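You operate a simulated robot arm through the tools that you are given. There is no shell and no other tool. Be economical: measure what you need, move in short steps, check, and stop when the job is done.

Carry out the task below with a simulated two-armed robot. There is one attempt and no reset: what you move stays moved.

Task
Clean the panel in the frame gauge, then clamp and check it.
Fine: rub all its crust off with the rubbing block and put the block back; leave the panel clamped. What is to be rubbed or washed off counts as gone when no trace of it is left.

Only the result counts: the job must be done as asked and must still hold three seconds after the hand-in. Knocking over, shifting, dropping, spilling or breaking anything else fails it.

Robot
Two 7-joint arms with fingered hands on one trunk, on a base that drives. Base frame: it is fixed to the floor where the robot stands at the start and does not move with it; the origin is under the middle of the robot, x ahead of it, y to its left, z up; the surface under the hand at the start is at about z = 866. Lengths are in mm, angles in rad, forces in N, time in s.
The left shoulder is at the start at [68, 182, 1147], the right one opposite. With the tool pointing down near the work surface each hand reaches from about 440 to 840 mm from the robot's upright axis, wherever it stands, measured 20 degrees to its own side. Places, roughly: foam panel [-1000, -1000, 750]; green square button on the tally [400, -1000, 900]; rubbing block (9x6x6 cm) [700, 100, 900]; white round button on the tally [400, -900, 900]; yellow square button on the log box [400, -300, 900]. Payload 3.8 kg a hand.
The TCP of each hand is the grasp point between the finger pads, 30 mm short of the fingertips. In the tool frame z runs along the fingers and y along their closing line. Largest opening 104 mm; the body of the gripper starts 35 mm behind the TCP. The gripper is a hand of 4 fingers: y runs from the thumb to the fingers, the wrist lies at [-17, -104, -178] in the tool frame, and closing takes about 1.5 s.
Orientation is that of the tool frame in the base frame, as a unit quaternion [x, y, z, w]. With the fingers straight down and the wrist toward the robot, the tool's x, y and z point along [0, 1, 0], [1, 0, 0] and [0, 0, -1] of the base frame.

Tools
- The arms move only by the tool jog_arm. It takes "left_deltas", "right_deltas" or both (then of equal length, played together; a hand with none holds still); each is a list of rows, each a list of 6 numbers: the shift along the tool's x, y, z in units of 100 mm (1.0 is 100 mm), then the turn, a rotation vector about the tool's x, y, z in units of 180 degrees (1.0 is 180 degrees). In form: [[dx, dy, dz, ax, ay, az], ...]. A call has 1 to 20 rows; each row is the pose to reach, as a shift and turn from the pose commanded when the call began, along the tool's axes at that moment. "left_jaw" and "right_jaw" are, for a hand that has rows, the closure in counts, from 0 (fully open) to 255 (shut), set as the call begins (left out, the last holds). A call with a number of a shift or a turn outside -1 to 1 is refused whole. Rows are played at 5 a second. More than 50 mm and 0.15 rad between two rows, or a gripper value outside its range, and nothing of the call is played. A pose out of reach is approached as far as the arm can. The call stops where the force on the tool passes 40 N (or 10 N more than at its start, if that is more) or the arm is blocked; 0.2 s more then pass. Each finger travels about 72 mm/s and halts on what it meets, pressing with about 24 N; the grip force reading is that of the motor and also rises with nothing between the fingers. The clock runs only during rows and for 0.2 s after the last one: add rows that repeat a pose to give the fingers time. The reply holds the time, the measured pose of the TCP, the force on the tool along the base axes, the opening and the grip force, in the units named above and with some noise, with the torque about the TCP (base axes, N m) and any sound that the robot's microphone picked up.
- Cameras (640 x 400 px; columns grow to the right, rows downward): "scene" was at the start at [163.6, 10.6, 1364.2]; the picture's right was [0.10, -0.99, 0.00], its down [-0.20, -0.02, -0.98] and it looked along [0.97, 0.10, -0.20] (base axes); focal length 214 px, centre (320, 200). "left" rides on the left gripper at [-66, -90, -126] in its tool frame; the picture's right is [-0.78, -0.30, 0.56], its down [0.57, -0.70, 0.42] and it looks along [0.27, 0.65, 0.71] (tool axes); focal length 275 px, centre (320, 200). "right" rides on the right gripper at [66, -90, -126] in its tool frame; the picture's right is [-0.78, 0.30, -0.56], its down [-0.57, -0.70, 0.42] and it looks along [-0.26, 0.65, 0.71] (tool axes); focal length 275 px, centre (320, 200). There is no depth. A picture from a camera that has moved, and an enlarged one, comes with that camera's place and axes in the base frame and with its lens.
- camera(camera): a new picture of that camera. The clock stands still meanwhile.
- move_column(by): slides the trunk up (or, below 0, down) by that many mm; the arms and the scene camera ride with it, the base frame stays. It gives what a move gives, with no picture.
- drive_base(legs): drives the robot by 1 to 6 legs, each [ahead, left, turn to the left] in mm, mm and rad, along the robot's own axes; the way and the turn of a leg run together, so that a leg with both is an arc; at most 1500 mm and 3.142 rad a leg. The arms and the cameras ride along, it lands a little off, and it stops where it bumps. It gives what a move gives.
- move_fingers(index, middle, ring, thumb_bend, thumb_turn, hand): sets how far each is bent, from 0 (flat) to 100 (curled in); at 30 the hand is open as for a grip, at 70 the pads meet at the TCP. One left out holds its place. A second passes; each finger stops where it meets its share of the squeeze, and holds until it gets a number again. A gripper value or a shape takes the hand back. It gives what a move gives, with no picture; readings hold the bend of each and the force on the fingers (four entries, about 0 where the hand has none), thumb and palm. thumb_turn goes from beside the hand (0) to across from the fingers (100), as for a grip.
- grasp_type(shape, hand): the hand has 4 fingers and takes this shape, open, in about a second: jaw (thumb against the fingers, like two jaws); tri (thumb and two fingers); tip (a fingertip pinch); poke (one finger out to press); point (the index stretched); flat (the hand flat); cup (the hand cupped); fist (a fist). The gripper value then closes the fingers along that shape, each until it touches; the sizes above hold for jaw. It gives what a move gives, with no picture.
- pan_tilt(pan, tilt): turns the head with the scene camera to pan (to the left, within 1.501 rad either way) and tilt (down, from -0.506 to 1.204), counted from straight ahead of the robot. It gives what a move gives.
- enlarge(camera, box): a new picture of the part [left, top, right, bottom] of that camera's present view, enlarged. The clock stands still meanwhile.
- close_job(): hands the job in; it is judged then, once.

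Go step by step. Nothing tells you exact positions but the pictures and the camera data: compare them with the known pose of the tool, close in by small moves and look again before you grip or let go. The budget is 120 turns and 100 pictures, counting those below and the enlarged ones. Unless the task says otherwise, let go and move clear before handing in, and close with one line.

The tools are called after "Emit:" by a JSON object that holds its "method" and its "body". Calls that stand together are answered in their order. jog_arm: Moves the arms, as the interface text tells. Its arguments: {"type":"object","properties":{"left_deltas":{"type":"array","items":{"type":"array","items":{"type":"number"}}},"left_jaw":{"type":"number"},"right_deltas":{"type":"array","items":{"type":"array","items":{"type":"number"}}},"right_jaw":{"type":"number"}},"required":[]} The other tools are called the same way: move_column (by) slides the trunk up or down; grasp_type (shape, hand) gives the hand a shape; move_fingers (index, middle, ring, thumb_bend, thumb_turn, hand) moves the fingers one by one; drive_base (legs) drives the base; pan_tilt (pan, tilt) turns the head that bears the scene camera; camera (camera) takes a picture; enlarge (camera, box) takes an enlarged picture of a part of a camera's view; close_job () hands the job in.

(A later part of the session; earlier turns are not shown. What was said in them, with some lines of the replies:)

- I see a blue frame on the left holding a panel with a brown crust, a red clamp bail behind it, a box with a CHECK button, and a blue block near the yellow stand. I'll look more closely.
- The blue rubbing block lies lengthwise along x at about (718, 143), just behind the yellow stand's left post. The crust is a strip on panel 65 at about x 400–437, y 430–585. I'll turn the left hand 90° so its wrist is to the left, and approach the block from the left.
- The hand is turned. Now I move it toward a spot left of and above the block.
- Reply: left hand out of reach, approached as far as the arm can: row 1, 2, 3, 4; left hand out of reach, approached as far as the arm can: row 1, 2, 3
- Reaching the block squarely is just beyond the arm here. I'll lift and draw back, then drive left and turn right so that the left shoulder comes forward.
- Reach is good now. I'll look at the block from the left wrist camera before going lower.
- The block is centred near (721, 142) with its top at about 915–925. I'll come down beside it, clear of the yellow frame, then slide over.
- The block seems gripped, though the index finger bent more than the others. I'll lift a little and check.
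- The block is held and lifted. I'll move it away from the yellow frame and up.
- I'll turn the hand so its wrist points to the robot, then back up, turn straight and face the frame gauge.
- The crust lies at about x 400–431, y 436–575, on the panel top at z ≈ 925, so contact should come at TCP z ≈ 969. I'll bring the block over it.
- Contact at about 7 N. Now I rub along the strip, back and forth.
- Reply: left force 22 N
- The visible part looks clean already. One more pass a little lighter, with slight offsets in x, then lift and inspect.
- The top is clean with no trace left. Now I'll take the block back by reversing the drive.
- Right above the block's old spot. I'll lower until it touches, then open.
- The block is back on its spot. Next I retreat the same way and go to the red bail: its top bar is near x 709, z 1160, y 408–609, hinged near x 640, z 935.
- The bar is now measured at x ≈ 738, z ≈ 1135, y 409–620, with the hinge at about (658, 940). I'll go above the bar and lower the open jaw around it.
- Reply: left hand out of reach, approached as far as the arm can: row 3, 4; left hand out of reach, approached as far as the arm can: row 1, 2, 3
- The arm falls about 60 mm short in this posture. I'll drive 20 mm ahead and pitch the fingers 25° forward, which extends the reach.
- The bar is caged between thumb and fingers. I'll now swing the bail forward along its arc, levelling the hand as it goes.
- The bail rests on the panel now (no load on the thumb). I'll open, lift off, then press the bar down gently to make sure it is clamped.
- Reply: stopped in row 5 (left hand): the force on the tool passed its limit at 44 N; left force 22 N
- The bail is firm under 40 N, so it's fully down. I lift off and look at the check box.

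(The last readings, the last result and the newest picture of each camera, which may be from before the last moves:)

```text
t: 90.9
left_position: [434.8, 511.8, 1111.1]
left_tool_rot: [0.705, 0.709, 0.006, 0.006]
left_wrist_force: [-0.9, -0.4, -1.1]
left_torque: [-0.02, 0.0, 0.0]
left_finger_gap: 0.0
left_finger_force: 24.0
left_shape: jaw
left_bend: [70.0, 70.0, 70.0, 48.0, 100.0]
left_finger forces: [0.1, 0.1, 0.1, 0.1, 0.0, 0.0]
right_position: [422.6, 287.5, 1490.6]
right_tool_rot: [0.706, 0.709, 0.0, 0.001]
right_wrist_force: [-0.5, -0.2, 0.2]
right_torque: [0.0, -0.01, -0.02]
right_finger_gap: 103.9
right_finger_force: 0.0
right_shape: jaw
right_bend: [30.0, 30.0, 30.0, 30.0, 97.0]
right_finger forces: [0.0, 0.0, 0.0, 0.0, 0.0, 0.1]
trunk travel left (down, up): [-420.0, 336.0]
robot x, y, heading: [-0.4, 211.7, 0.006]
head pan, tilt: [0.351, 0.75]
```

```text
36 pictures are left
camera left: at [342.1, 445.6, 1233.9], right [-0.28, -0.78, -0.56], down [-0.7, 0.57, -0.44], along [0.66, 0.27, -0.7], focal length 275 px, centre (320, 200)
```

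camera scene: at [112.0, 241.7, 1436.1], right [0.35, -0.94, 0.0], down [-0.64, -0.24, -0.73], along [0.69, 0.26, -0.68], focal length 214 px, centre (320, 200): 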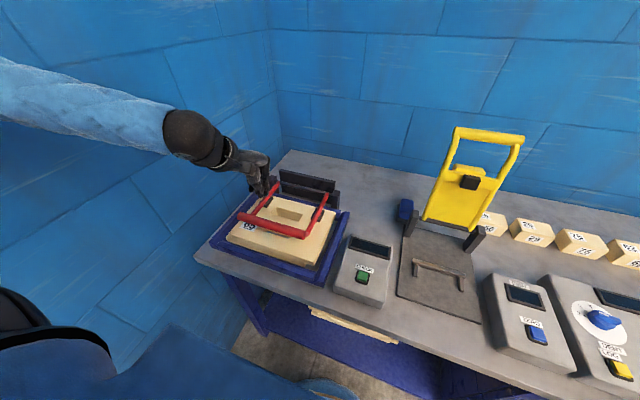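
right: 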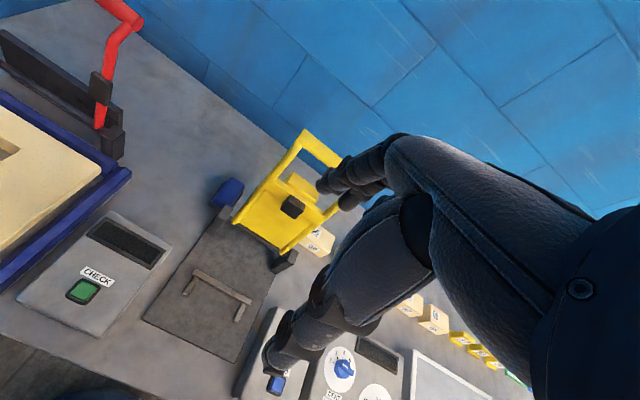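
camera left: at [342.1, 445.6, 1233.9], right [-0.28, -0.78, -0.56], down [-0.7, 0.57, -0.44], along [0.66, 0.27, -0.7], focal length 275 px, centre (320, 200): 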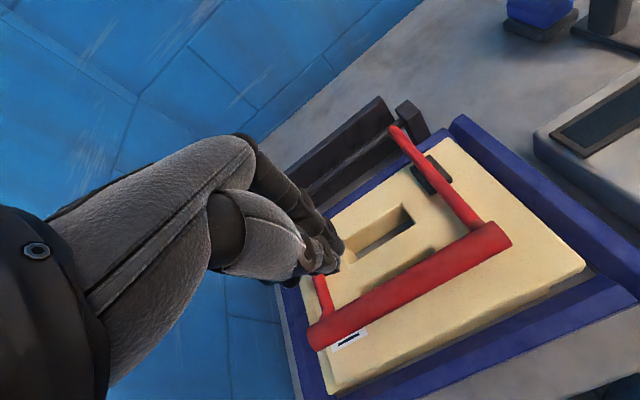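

The bail lies across the panel. Now the CHECK button at about (407, 233): I'll drive back and right so the left hand is near it, and get a sharper fix.

Emit:
{"method": "jog_arm", "body": {"left_deltas": [[0, -0.1, -0.2, 0, 0, 0], [0, -0.3, -0.4, 0, 0, 0], [0, -0.5, -0.6, 0, 0, 0]]}}

Emit:
{"method": "drive_base", "body": {"legs": [[-110, 0, 0], [0, -170, 0]]}}

Emit:
{"method": "pan_tilt", "body": {"pan": 0.4, "tilt": 0.75}}

Emit:
{"method": "grasp_type", "body": {"shape": "poke", "hand": "left"}}

Emit:
{"method": "camera", "body": {"camera": "scene"}}

Emit:
{"method": "camera", "body": {"camera": "left"}}

```text
t: 91.7
left_position: [381.9, 512.0, 1169.0]
left_tool_rot: [0.705, 0.709, 0.006, 0.006]
left_wrist_force: [0.0, 0.7, -0.7]
left_torque: [0.03, 0.02, 0.01]
left_finger_gap: 0.0
left_finger_force: 24.1
left_shape: jaw
left_bend: [70.0, 70.0, 70.0, 48.0, 100.0]
left_finger forces: [0.0, 0.0, 0.0, 0.0, 0.0, 0.1]
right_position: [424.0, 289.0, 1490.6]
right_tool_rot: [0.705, 0.709, 0.0, 0.0]
right_wrist_force: [-0.8, -0.7, 0.2]
right_torque: [-0.02, -0.01, -0.01]
right_finger_gap: 103.8
right_finger_force: 0.1
right_shape: jaw
right_bend: [30.0, 30.0, 30.0, 30.0, 97.0]
right_finger forces: [0.0, 0.1, 0.1, 0.0, 0.0, 0.0]
trunk travel left (down, up): [-420.0, 336.0]
robot x, y, heading: [-1.0, 210.7, 0.007]
head pan, tilt: [0.351, 0.75]
```

```text
t: 94.0
left_position: [272.6, 340.1, 1170.4]
left_tool_rot: [0.707, 0.708, 0.008, 0.005]
left_wrist_force: [-0.1, 0.0, 0.1]
left_torque: [0.03, 0.0, -0.02]
left_finger_gap: 0.1
left_finger_force: 23.8
left_shape: jaw
left_bend: [70.0, 70.0, 70.0, 48.0, 100.0]
left_finger forces: [0.0, 0.0, 0.1, 0.1, 0.1, 0.0]
right_position: [313.2, 115.8, 1491.0]
right_tool_rot: [0.706, 0.708, 0.0, -0.001]
right_wrist_force: [-0.3, 0.1, -0.4]
right_torque: [0.07, -0.01, 0.0]
right_finger_gap: 103.9
right_finger_force: 0.2
right_shape: jaw
right_bend: [30.0, 30.0, 30.0, 30.0, 97.0]
right_finger forces: [0.1, 0.0, 0.0, 0.0, 0.0, 0.0]
trunk travel left (down, up): [-420.0, 336.0]
robot x, y, heading: [-110.8, 43.7, 0.0]
head pan, tilt: [0.351, 0.75]
```

```text
t: 94.6
left_position: [273.5, 342.1, 1169.1]
left_tool_rot: [0.706, 0.708, 0.007, 0.007]
left_wrist_force: [0.1, 0.6, 0.0]
left_torque: [0.0, 0.01, 0.0]
left_finger_gap: 0.2
left_finger_force: 24.2
left_shape: jaw
left_bend: [70.0, 70.0, 70.0, 48.0, 100.0]
left_finger forces: [0.0, 0.0, 0.0, 0.0, 0.0, 0.1]
right_position: [314.3, 116.6, 1490.6]
right_tool_rot: [0.705, 0.709, 0.0, 0.0]
right_wrist_force: [0.3, 0.5, 0.0]
right_torque: [0.02, 0.0, 0.0]
right_finger_gap: 103.7
right_finger_force: 0.0
right_shape: jaw
right_bend: [30.0, 30.0, 30.0, 30.0, 97.0]
right_finger forces: [0.1, 0.1, 0.0, 0.0, 0.0, 0.0]
trunk travel left (down, up): [-420.0, 336.0]
robot x, y, heading: [-110.2, 39.5, -0.003]
head pan, tilt: [0.4, 0.75]
```

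```text
t: 95.5
left_position: [273.5, 342.9, 1169.1]
left_tool_rot: [0.705, 0.709, 0.007, 0.006]
left_wrist_force: [-0.8, 0.2, 0.1]
left_torque: [0.0, 0.02, -0.01]
left_finger_gap: 0.1
left_finger_force: 0.1
left_shape: poke
left_bend: [70.0, 70.0, 99.0, 100.0, 100.0]
left_finger forces: [0.0, 0.0, 0.1, 0.0, 0.0, 0.0]
right_position: [313.2, 116.7, 1489.5]
right_tool_rot: [0.705, 0.709, 0.0, 0.001]
right_wrist_force: [0.2, 0.3, 0.3]
right_torque: [-0.02, 0.03, 0.01]
right_finger_gap: 103.7
right_finger_force: 0.0
right_shape: jaw
right_bend: [30.0, 30.0, 30.0, 30.0, 97.0]
right_finger forces: [0.0, 0.1, 0.1, 0.1, 0.0, 0.1]
trunk travel left (down, up): [-420.0, 336.0]
robot x, y, heading: [-107.3, 42.7, 0.008]
head pan, tilt: [0.4, 0.75]
```

```text
35 pictures are left
camera scene: at [0.8, 75.1, 1436.1], right [0.39, -0.92, 0.0], down [-0.63, -0.27, -0.73], along [0.67, 0.29, -0.68], focal length 214 px, centre (320, 200)
```

scene: 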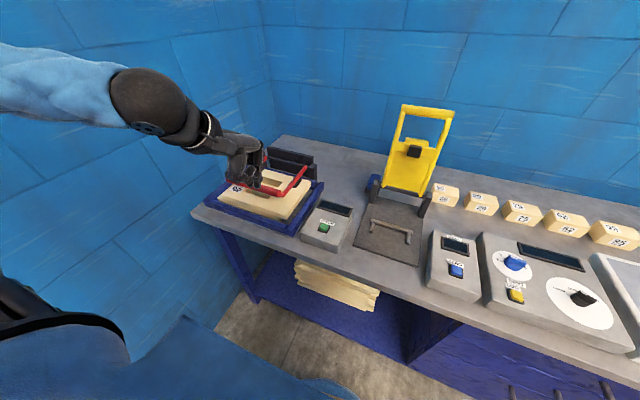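

```text
34 pictures are left
camera left: at [181.4, 275.7, 1293.3], right [-0.28, -0.78, -0.56], down [-0.7, 0.57, -0.44], along [0.66, 0.27, -0.7], focal length 275 px, centre (320, 200)
```

left: 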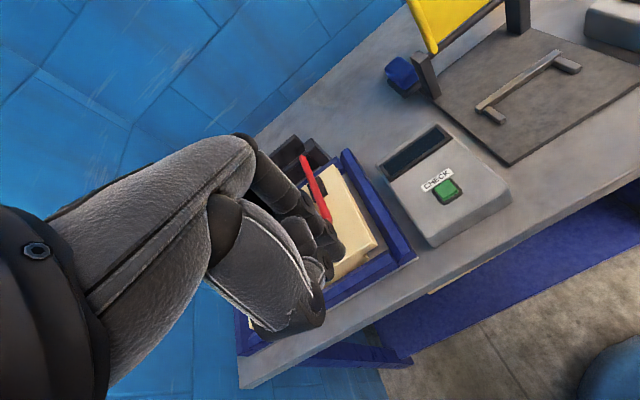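

Emit:
{"method": "enlarge", "body": {"camera": "left", "box": [200, 130, 400, 330]}}

Emit:
{"method": "enlarge", "body": {"camera": "scene", "box": [270, 170, 390, 260]}}

Emit:
{"method": "enlarge", "body": {"camera": "scene", "box": [180, 110, 340, 240]}}

```text
2.00 times, centred on (300, 230) of left
camera zoom: at [181.4, 275.7, 1293.3], right [-0.28, -0.78, -0.56], down [-0.7, 0.57, -0.44], along [0.66, 0.27, -0.7], focal length 551 px, centre (360, 140)
```

zoom: 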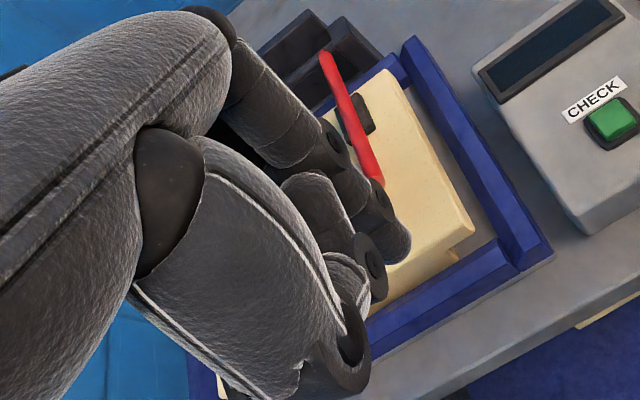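

```text
4.44 times, centred on (330, 215) of scene
camera zoom: at [0.8, 75.1, 1436.1], right [0.39, -0.92, 0.0], down [-0.63, -0.27, -0.73], along [0.67, 0.29, -0.68], focal length 953 px, centre (276, 133)
```

zoom: 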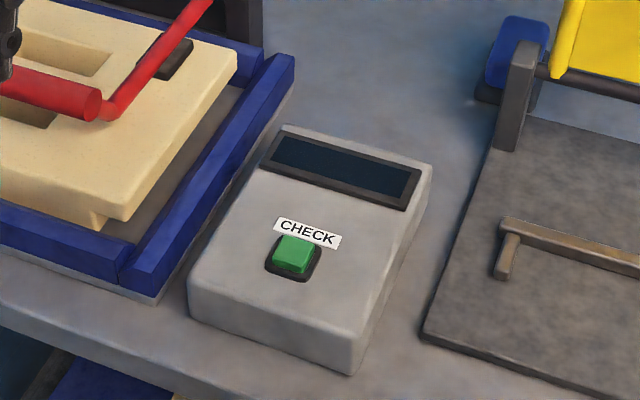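

```text
3.08 times, centred on (260, 175) of scene
camera zoom: at [0.8, 75.1, 1436.1], right [0.39, -0.92, 0.0], down [-0.63, -0.27, -0.73], along [0.67, 0.29, -0.68], focal length 660 px, centre (505, 277)
```

zoom: 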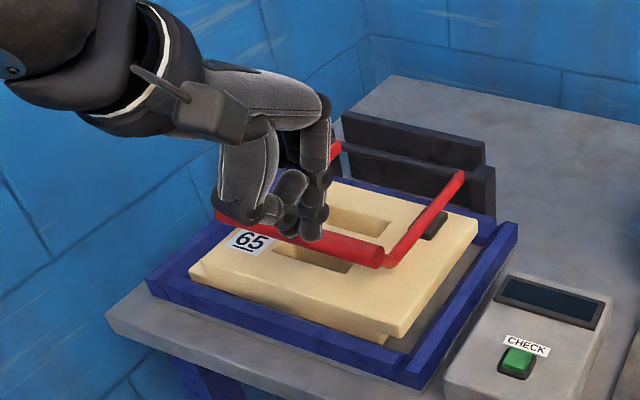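

Emit:
{"method": "move_fingers", "body": {"hand": "left", "middle": 100}}

Emit:
{"method": "jog_arm", "body": {"left_deltas": [[-0.15, 0.2, 0.1, 0, 0, 0], [-0.3, 0.4, 0.2, 0, 0, 0], [-0.45, 0.6, 0.4, 0, 0, 0], [-0.6, 0.8, 0.6, 0, 0, 0]]}}

Emit:
{"method": "jog_arm", "body": {"left_deltas": [[-0.15, 0.2, 0.2, 0, 0, 0], [-0.3, 0.4, 0.4, 0, 0, 0], [-0.44, 0.6, 0.6, 0, 0, 0]]}}

Emit:
{"method": "camera", "body": {"camera": "left"}}

Emit:
{"method": "enlarge", "body": {"camera": "scene", "box": [270, 150, 390, 250]}}

```text
t: 96.5
left_position: [274.1, 343.1, 1170.3]
left_tool_rot: [0.705, 0.709, 0.007, 0.007]
left_wrist_force: [1.2, -0.8, 0.4]
left_torque: [0.03, 0.0, 0.01]
left_finger_gap: 28.7
left_finger_force: 0.1
left_shape: fingers
left_bend: [70.0, 100.0, 99.0, 100.0, 100.0]
left_finger forces: [0.0, 0.0, 0.1, 0.0, 0.0, 0.0]
right_position: [314.8, 117.5, 1490.7]
right_tool_rot: [0.705, 0.709, -0.001, 0.0]
right_wrist_force: [-0.2, 0.4, -0.2]
right_torque: [0.01, 0.0, 0.01]
right_finger_gap: 103.8
right_finger_force: 0.2
right_shape: jaw
right_bend: [30.0, 30.0, 30.0, 30.0, 97.0]
right_finger forces: [0.0, 0.0, 0.0, 0.0, 0.0, 0.1]
trunk travel left (down, up): [-420.0, 336.0]
robot x, y, heading: [-108.3, 39.9, 0.004]
head pan, tilt: [0.4, 0.75]
```

```text
t: 97.5
left_position: [356.6, 280.6, 1110.4]
left_tool_rot: [0.705, 0.709, 0.007, 0.007]
left_wrist_force: [0.5, -0.3, 0.1]
left_torque: [-0.01, 0.0, 0.0]
left_finger_gap: 28.8
left_finger_force: 0.1
left_shape: fingers
left_bend: [70.0, 100.0, 99.0, 100.0, 100.0]
left_finger forces: [0.0, 0.0, 0.0, 0.1, 0.0, 0.0]
right_position: [316.5, 117.9, 1489.6]
right_tool_rot: [0.706, 0.709, -0.001, -0.001]
right_wrist_force: [0.7, -1.2, 1.4]
right_torque: [0.0, -0.01, -0.03]
right_finger_gap: 103.8
right_finger_force: 0.0
right_shape: jaw
right_bend: [30.0, 30.0, 30.0, 30.0, 97.0]
right_finger forces: [0.0, 0.0, 0.1, 0.0, 0.0, 0.0]
trunk travel left (down, up): [-420.0, 336.0]
robot x, y, heading: [-109.7, 38.3, 0.009]
head pan, tilt: [0.4, 0.75]
```

```text
t: 98.3
left_position: [417.6, 239.7, 1051.7]
left_tool_rot: [0.705, 0.709, 0.006, 0.007]
left_wrist_force: [0.2, 0.6, -0.2]
left_torque: [0.0, 0.0, -0.03]
left_finger_gap: 28.7
left_finger_force: 0.0
left_shape: fingers
left_bend: [70.0, 100.0, 99.0, 100.0, 100.0]
left_finger forces: [0.1, 0.1, 0.0, 0.0, 0.0, 0.1]
right_position: [316.0, 118.0, 1490.1]
right_tool_rot: [0.705, 0.709, 0.0, -0.001]
right_wrist_force: [0.0, -0.2, -0.8]
right_torque: [0.02, 0.01, 0.0]
right_finger_gap: 103.7
right_finger_force: 0.0
right_shape: jaw
right_bend: [30.0, 30.0, 30.0, 30.0, 97.0]
right_finger forces: [0.0, 0.1, 0.0, 0.0, 0.0, 0.0]
trunk travel left (down, up): [-420.0, 336.0]
robot x, y, heading: [-113.6, 43.3, 0.005]
head pan, tilt: [0.4, 0.75]
```

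```text
30 pictures are left
camera left: at [324.8, 172.1, 1175.1], right [-0.28, -0.78, -0.56], down [-0.7, 0.57, -0.44], along [0.66, 0.27, -0.7], focal length 275 px, centre (320, 200)
```

left: 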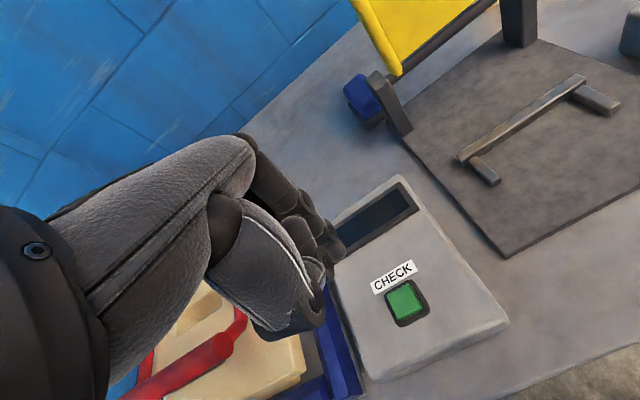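

```text
4.00 times, centred on (330, 200) of scene
camera zoom: at [2.1, 75.1, 1435.9], right [0.39, -0.92, 0.0], down [-0.63, -0.27, -0.73], along [0.67, 0.29, -0.68], focal length 858 px, centre (280, 200)
```

zoom: 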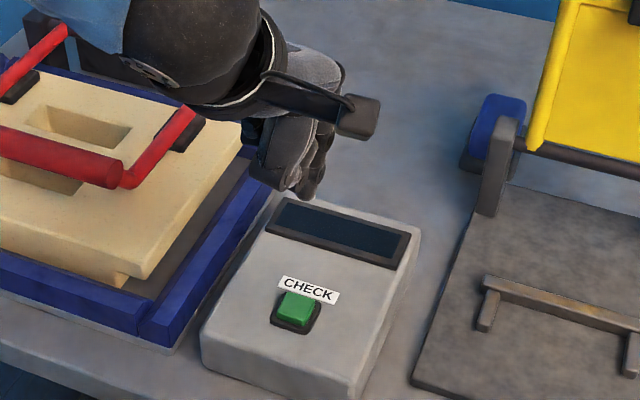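

Emit:
{"method": "jog_arm", "body": {"left_deltas": [[0.01, -0.05, 0.3, 0, 0, 0], [0.01, -0.1, 0.6, 0, 0, 0], [0.01, -0.1, 0.9, 0, 0, 0]]}}

Emit:
{"method": "camera", "body": {"camera": "left"}}

Emit:
{"method": "enlarge", "body": {"camera": "scene", "box": [280, 170, 380, 250]}}

```text
t: 99.1
left_position: [406.0, 242.8, 966.5]
left_tool_rot: [0.705, 0.709, 0.007, 0.007]
left_wrist_force: [-0.8, 0.0, 0.0]
left_torque: [-0.01, 0.03, 0.0]
left_finger_gap: 28.8
left_finger_force: 0.1
left_shape: fingers
left_bend: [70.0, 100.0, 99.0, 100.0, 100.0]
left_finger forces: [0.0, 0.1, 0.0, 0.0, 0.0, 0.1]
left hand out of reach, approached as far as the arm can: row 3
right_position: [315.2, 118.6, 1489.9]
right_tool_rot: [0.705, 0.709, 0.0, 0.0]
right_wrist_force: [-0.8, -1.0, 0.0]
right_torque: [-0.02, 0.01, 0.03]
right_finger_gap: 103.9
right_finger_force: 0.1
right_shape: jaw
right_bend: [30.0, 30.0, 30.0, 30.0, 97.0]
right_finger forces: [0.1, 0.0, 0.1, 0.0, 0.0, 0.0]
trunk travel left (down, up): [-420.0, 336.0]
robot x, y, heading: [-111.5, 43.2, 0.006]
head pan, tilt: [0.4, 0.75]
```

```text
28 pictures are left
camera left: at [314.1, 176.8, 1089.3], right [-0.28, -0.78, -0.56], down [-0.7, 0.57, -0.44], along [0.66, 0.27, -0.7], focal length 275 px, centre (320, 200)
```

left: 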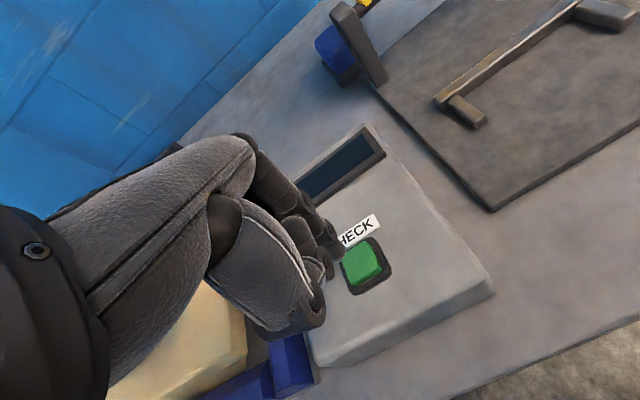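

```text
5.00 times, centred on (330, 210) of scene
camera zoom: at [1.1, 75.4, 1436.0], right [0.39, -0.92, 0.0], down [-0.63, -0.27, -0.73], along [0.67, 0.29, -0.68], focal length 1072 px, centre (270, 150)
```

zoom: 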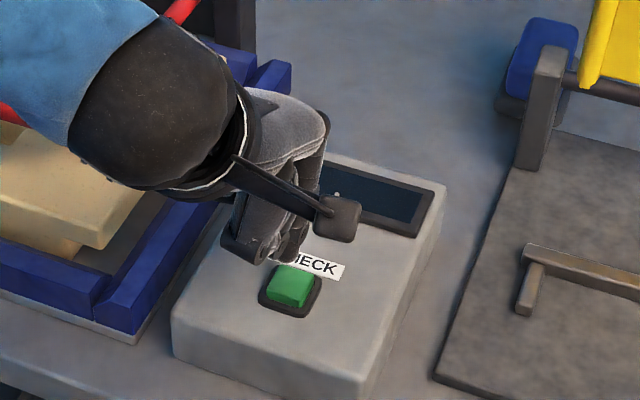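

The finger is right above the button but the arm has reached its low limit since the trunk is raised. I'll lift a bit, lower the trunk, and look again.

Emit:
{"method": "jog_arm", "body": {"left_deltas": [[0, 0, -0.25, 0, 0, 0], [0, 0, -0.5, 0, 0, 0], [0, 0, -0.75, 0, 0, 0], [0, 0, -0.9, 0, 0, 0]]}}

Emit:
{"method": "move_column", "body": {"by": -100}}

```text
t: 100.1
left_position: [404.1, 243.3, 1056.1]
left_tool_rot: [0.706, 0.708, 0.006, 0.006]
left_wrist_force: [0.2, 0.2, 0.1]
left_torque: [-0.01, 0.02, 0.01]
left_finger_gap: 28.7
left_finger_force: 0.2
left_shape: fingers
left_bend: [70.0, 100.0, 99.0, 100.0, 100.0]
left_finger forces: [0.1, 0.0, 0.0, 0.0, 0.1, 0.1]
right_position: [314.1, 117.9, 1490.2]
right_tool_rot: [0.705, 0.71, 0.0, 0.0]
right_wrist_force: [-0.4, -0.2, -0.8]
right_torque: [0.04, 0.03, -0.01]
right_finger_gap: 103.7
right_finger_force: 0.0
right_shape: jaw
right_bend: [30.0, 30.0, 30.0, 30.0, 97.0]
right_finger forces: [0.0, 0.0, 0.0, 0.0, 0.0, 0.0]
trunk travel left (down, up): [-420.0, 336.0]
robot x, y, heading: [-109.9, 41.5, 0.001]
head pan, tilt: [0.4, 0.75]
```

```text
t: 101.4
left_position: [405.6, 243.2, 957.5]
left_tool_rot: [0.705, 0.709, 0.007, 0.007]
left_wrist_force: [0.1, 0.1, 0.1]
left_torque: [-0.01, -0.03, -0.01]
left_finger_gap: 28.7
left_finger_force: 0.0
left_shape: fingers
left_bend: [70.0, 100.0, 99.0, 100.0, 100.0]
left_finger forces: [0.0, 0.0, 0.0, 0.1, 0.0, 0.1]
right_position: [313.7, 118.0, 1390.7]
right_tool_rot: [0.706, 0.709, 0.0, 0.0]
right_wrist_force: [0.9, 1.0, 0.9]
right_torque: [0.05, -0.04, 0.05]
right_finger_gap: 103.8
right_finger_force: 0.1
right_shape: jaw
right_bend: [30.0, 30.0, 30.0, 30.0, 97.0]
right_finger forces: [0.0, 0.1, 0.1, 0.0, 0.1, 0.0]
trunk travel left (down, up): [-320.0, 436.0]
robot x, y, heading: [-107.4, 43.2, 0.002]
head pan, tilt: [0.4, 0.75]
```

Emit:
{"method": "jog_arm", "body": {"left_deltas": [[-0.01, 0.02, 0.08, 0, 0, 0], [-0.01, 0.02, 0.14, 0, 0, 0], [-0.01, 0.02, 0.18, 0, 0, 0]]}}

Emit:
{"method": "enlarge", "body": {"camera": "left", "box": [240, 160, 440, 340]}}

Emit:
{"method": "enlarge", "body": {"camera": "scene", "box": [280, 150, 380, 230]}}

```text
t: 102.2
left_position: [408.3, 241.4, 941.0]
left_tool_rot: [0.705, 0.709, 0.01, 0.01]
left_wrist_force: [4.0, 3.1, 19.8]
left_torque: [-0.1, -0.17, 0.1]
left_finger_gap: 27.9
left_finger_force: 9.5
left_shape: fingers
left_bend: [70.0, 100.0, 99.0, 100.0, 100.0]
left_finger forces: [19.4, 0.0, 0.1, 0.0, 0.0, 0.0]
right_position: [311.9, 118.7, 1391.0]
right_tool_rot: [0.706, 0.708, 0.0, 0.0]
right_wrist_force: [0.2, -0.4, 0.2]
right_torque: [-0.01, 0.02, 0.01]
right_finger_gap: 103.7
right_finger_force: 0.0
right_shape: jaw
right_bend: [30.0, 30.0, 30.0, 30.0, 97.0]
right_finger forces: [0.0, 0.1, 0.1, 0.0, 0.0, 0.0]
trunk travel left (down, up): [-320.0, 436.0]
robot x, y, heading: [-111.7, 39.1, 0.008]
head pan, tilt: [0.4, 0.75]
heard: click
```

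```text
2.22 times, centred on (340, 250) of left
camera zoom: at [315.0, 176.0, 1063.9], right [-0.28, -0.78, -0.56], down [-0.69, 0.57, -0.44], along [0.67, 0.27, -0.7], focal length 612 px, centre (276, 89)
```

zoom: 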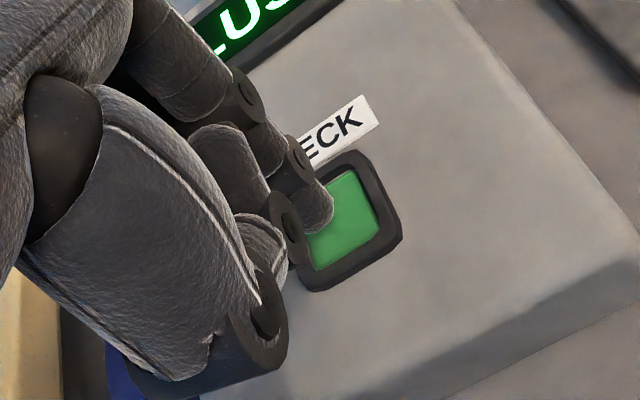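

```text
5.00 times, centred on (330, 190) of scene
camera zoom: at [29.1, 75.3, 1335.4], right [0.39, -0.92, 0.0], down [-0.63, -0.27, -0.73], along [0.67, 0.29, -0.68], focal length 1072 px, centre (270, 250)
```

zoom: 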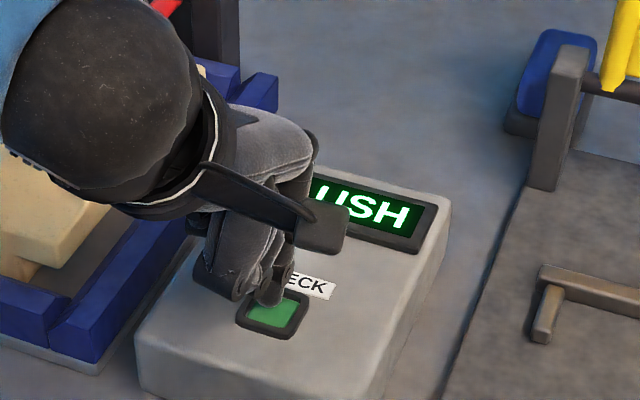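

The button clicked and the display reads "…USH" (FLUSH) in green. I'll lift off and check the final state.

Emit:
{"method": "jog_arm", "body": {"left_deltas": [[0, 0, -0.2, 0, 0, 0], [0, 0, -0.5, 0, 0, 0], [0, -0.2, -0.8, 0, 0, 0], [0, -0.5, -1.0, 0, 0, 0]]}}

Emit:
{"method": "jog_arm", "body": {"left_deltas": [[0, -0.2, -0.3, 0, 0, 0], [0, -0.4, -0.6, 0, 0, 0], [0, -0.6, -0.9, 0, 0, 0], [0, -0.9, -1.0, 0, 0, 0]]}}

Emit:
{"method": "enlarge", "body": {"camera": "scene", "box": [190, 100, 430, 250]}}

Emit:
{"method": "camera", "body": {"camera": "left"}}

```text
t: 103.2
left_position: [353.6, 242.6, 1038.9]
left_tool_rot: [0.706, 0.708, 0.007, 0.007]
left_wrist_force: [0.3, 0.4, 0.1]
left_torque: [-0.03, -0.03, -0.01]
left_finger_gap: 28.6
left_finger_force: 0.1
left_shape: fingers
left_bend: [70.0, 100.0, 99.0, 100.0, 100.0]
left_finger forces: [0.0, 0.0, 0.0, 0.1, 0.1, 0.0]
right_position: [313.7, 118.5, 1390.8]
right_tool_rot: [0.706, 0.709, 0.0, 0.0]
right_wrist_force: [-0.6, 0.5, 0.1]
right_torque: [0.03, 0.01, -0.01]
right_finger_gap: 103.6
right_finger_force: 0.2
right_shape: jaw
right_bend: [30.0, 30.0, 30.0, 30.0, 97.0]
right_finger forces: [0.0, 0.1, 0.1, 0.0, 0.0, 0.0]
trunk travel left (down, up): [-320.0, 436.0]
robot x, y, heading: [-108.0, 43.1, 0.004]
head pan, tilt: [0.4, 0.75]
```

```text
t: 104.2
left_position: [261.2, 240.9, 1135.6]
left_tool_rot: [0.705, 0.709, 0.006, 0.007]
left_wrist_force: [0.1, -0.6, -0.1]
left_torque: [-0.02, -0.01, 0.01]
left_finger_gap: 28.9
left_finger_force: 0.0
left_shape: fingers
left_bend: [70.0, 100.0, 99.0, 100.0, 100.0]
left_finger forces: [0.1, 0.0, 0.0, 0.0, 0.0, 0.1]
right_position: [312.4, 117.0, 1390.2]
right_tool_rot: [0.705, 0.709, 0.0, 0.001]
right_wrist_force: [-0.2, -0.3, 0.0]
right_torque: [0.05, -0.04, -0.02]
right_finger_gap: 103.6
right_finger_force: 0.0
right_shape: jaw
right_bend: [30.0, 30.0, 30.0, 30.0, 97.0]
right_finger forces: [0.0, 0.0, 0.0, 0.0, 0.0, 0.0]
trunk travel left (down, up): [-320.0, 436.0]
robot x, y, heading: [-109.5, 39.8, 0.004]
head pan, tilt: [0.4, 0.75]
```

```text
2.67 times, centred on (310, 175) of scene
camera zoom: at [29.4, 75.4, 1335.1], right [0.39, -0.92, 0.0], down [-0.63, -0.27, -0.73], along [0.67, 0.29, -0.68], focal length 572 px, centre (347, 267)
```

zoom: 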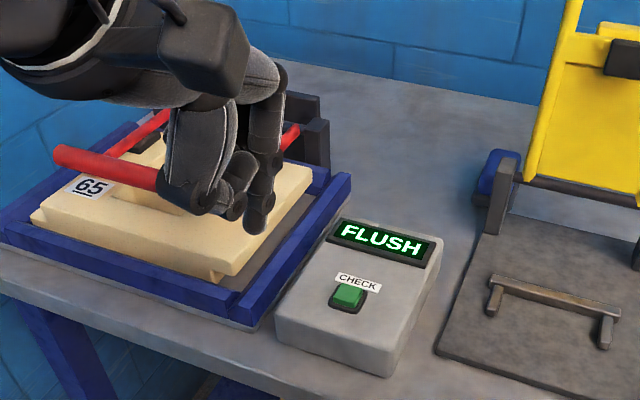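

```text
23 pictures are left
camera left: at [168.6, 175.0, 1259.3], right [-0.28, -0.78, -0.56], down [-0.7, 0.57, -0.44], along [0.66, 0.27, -0.7], focal length 275 px, centre (320, 200)
```

left: 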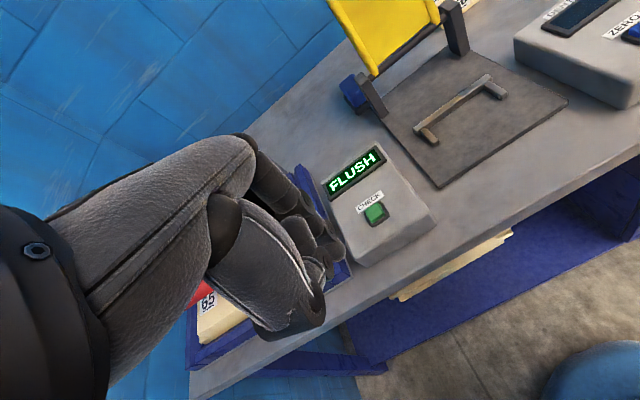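

The display shows FLUSH, the panel is clean and clamped under the bail, the block is back in its place, and the hands are clear.

Emit:
{"method": "close_job", "body": {}}

```text
The job is handed in.
```

The job is handed in: I rubbed the crust off panel 65, put the block back within a few mm of where it lay, and left the panel clamped. The check box reads FLUSH. The rubbing slid the panel about 5 mm to the left inside the frame, before I clamped it.
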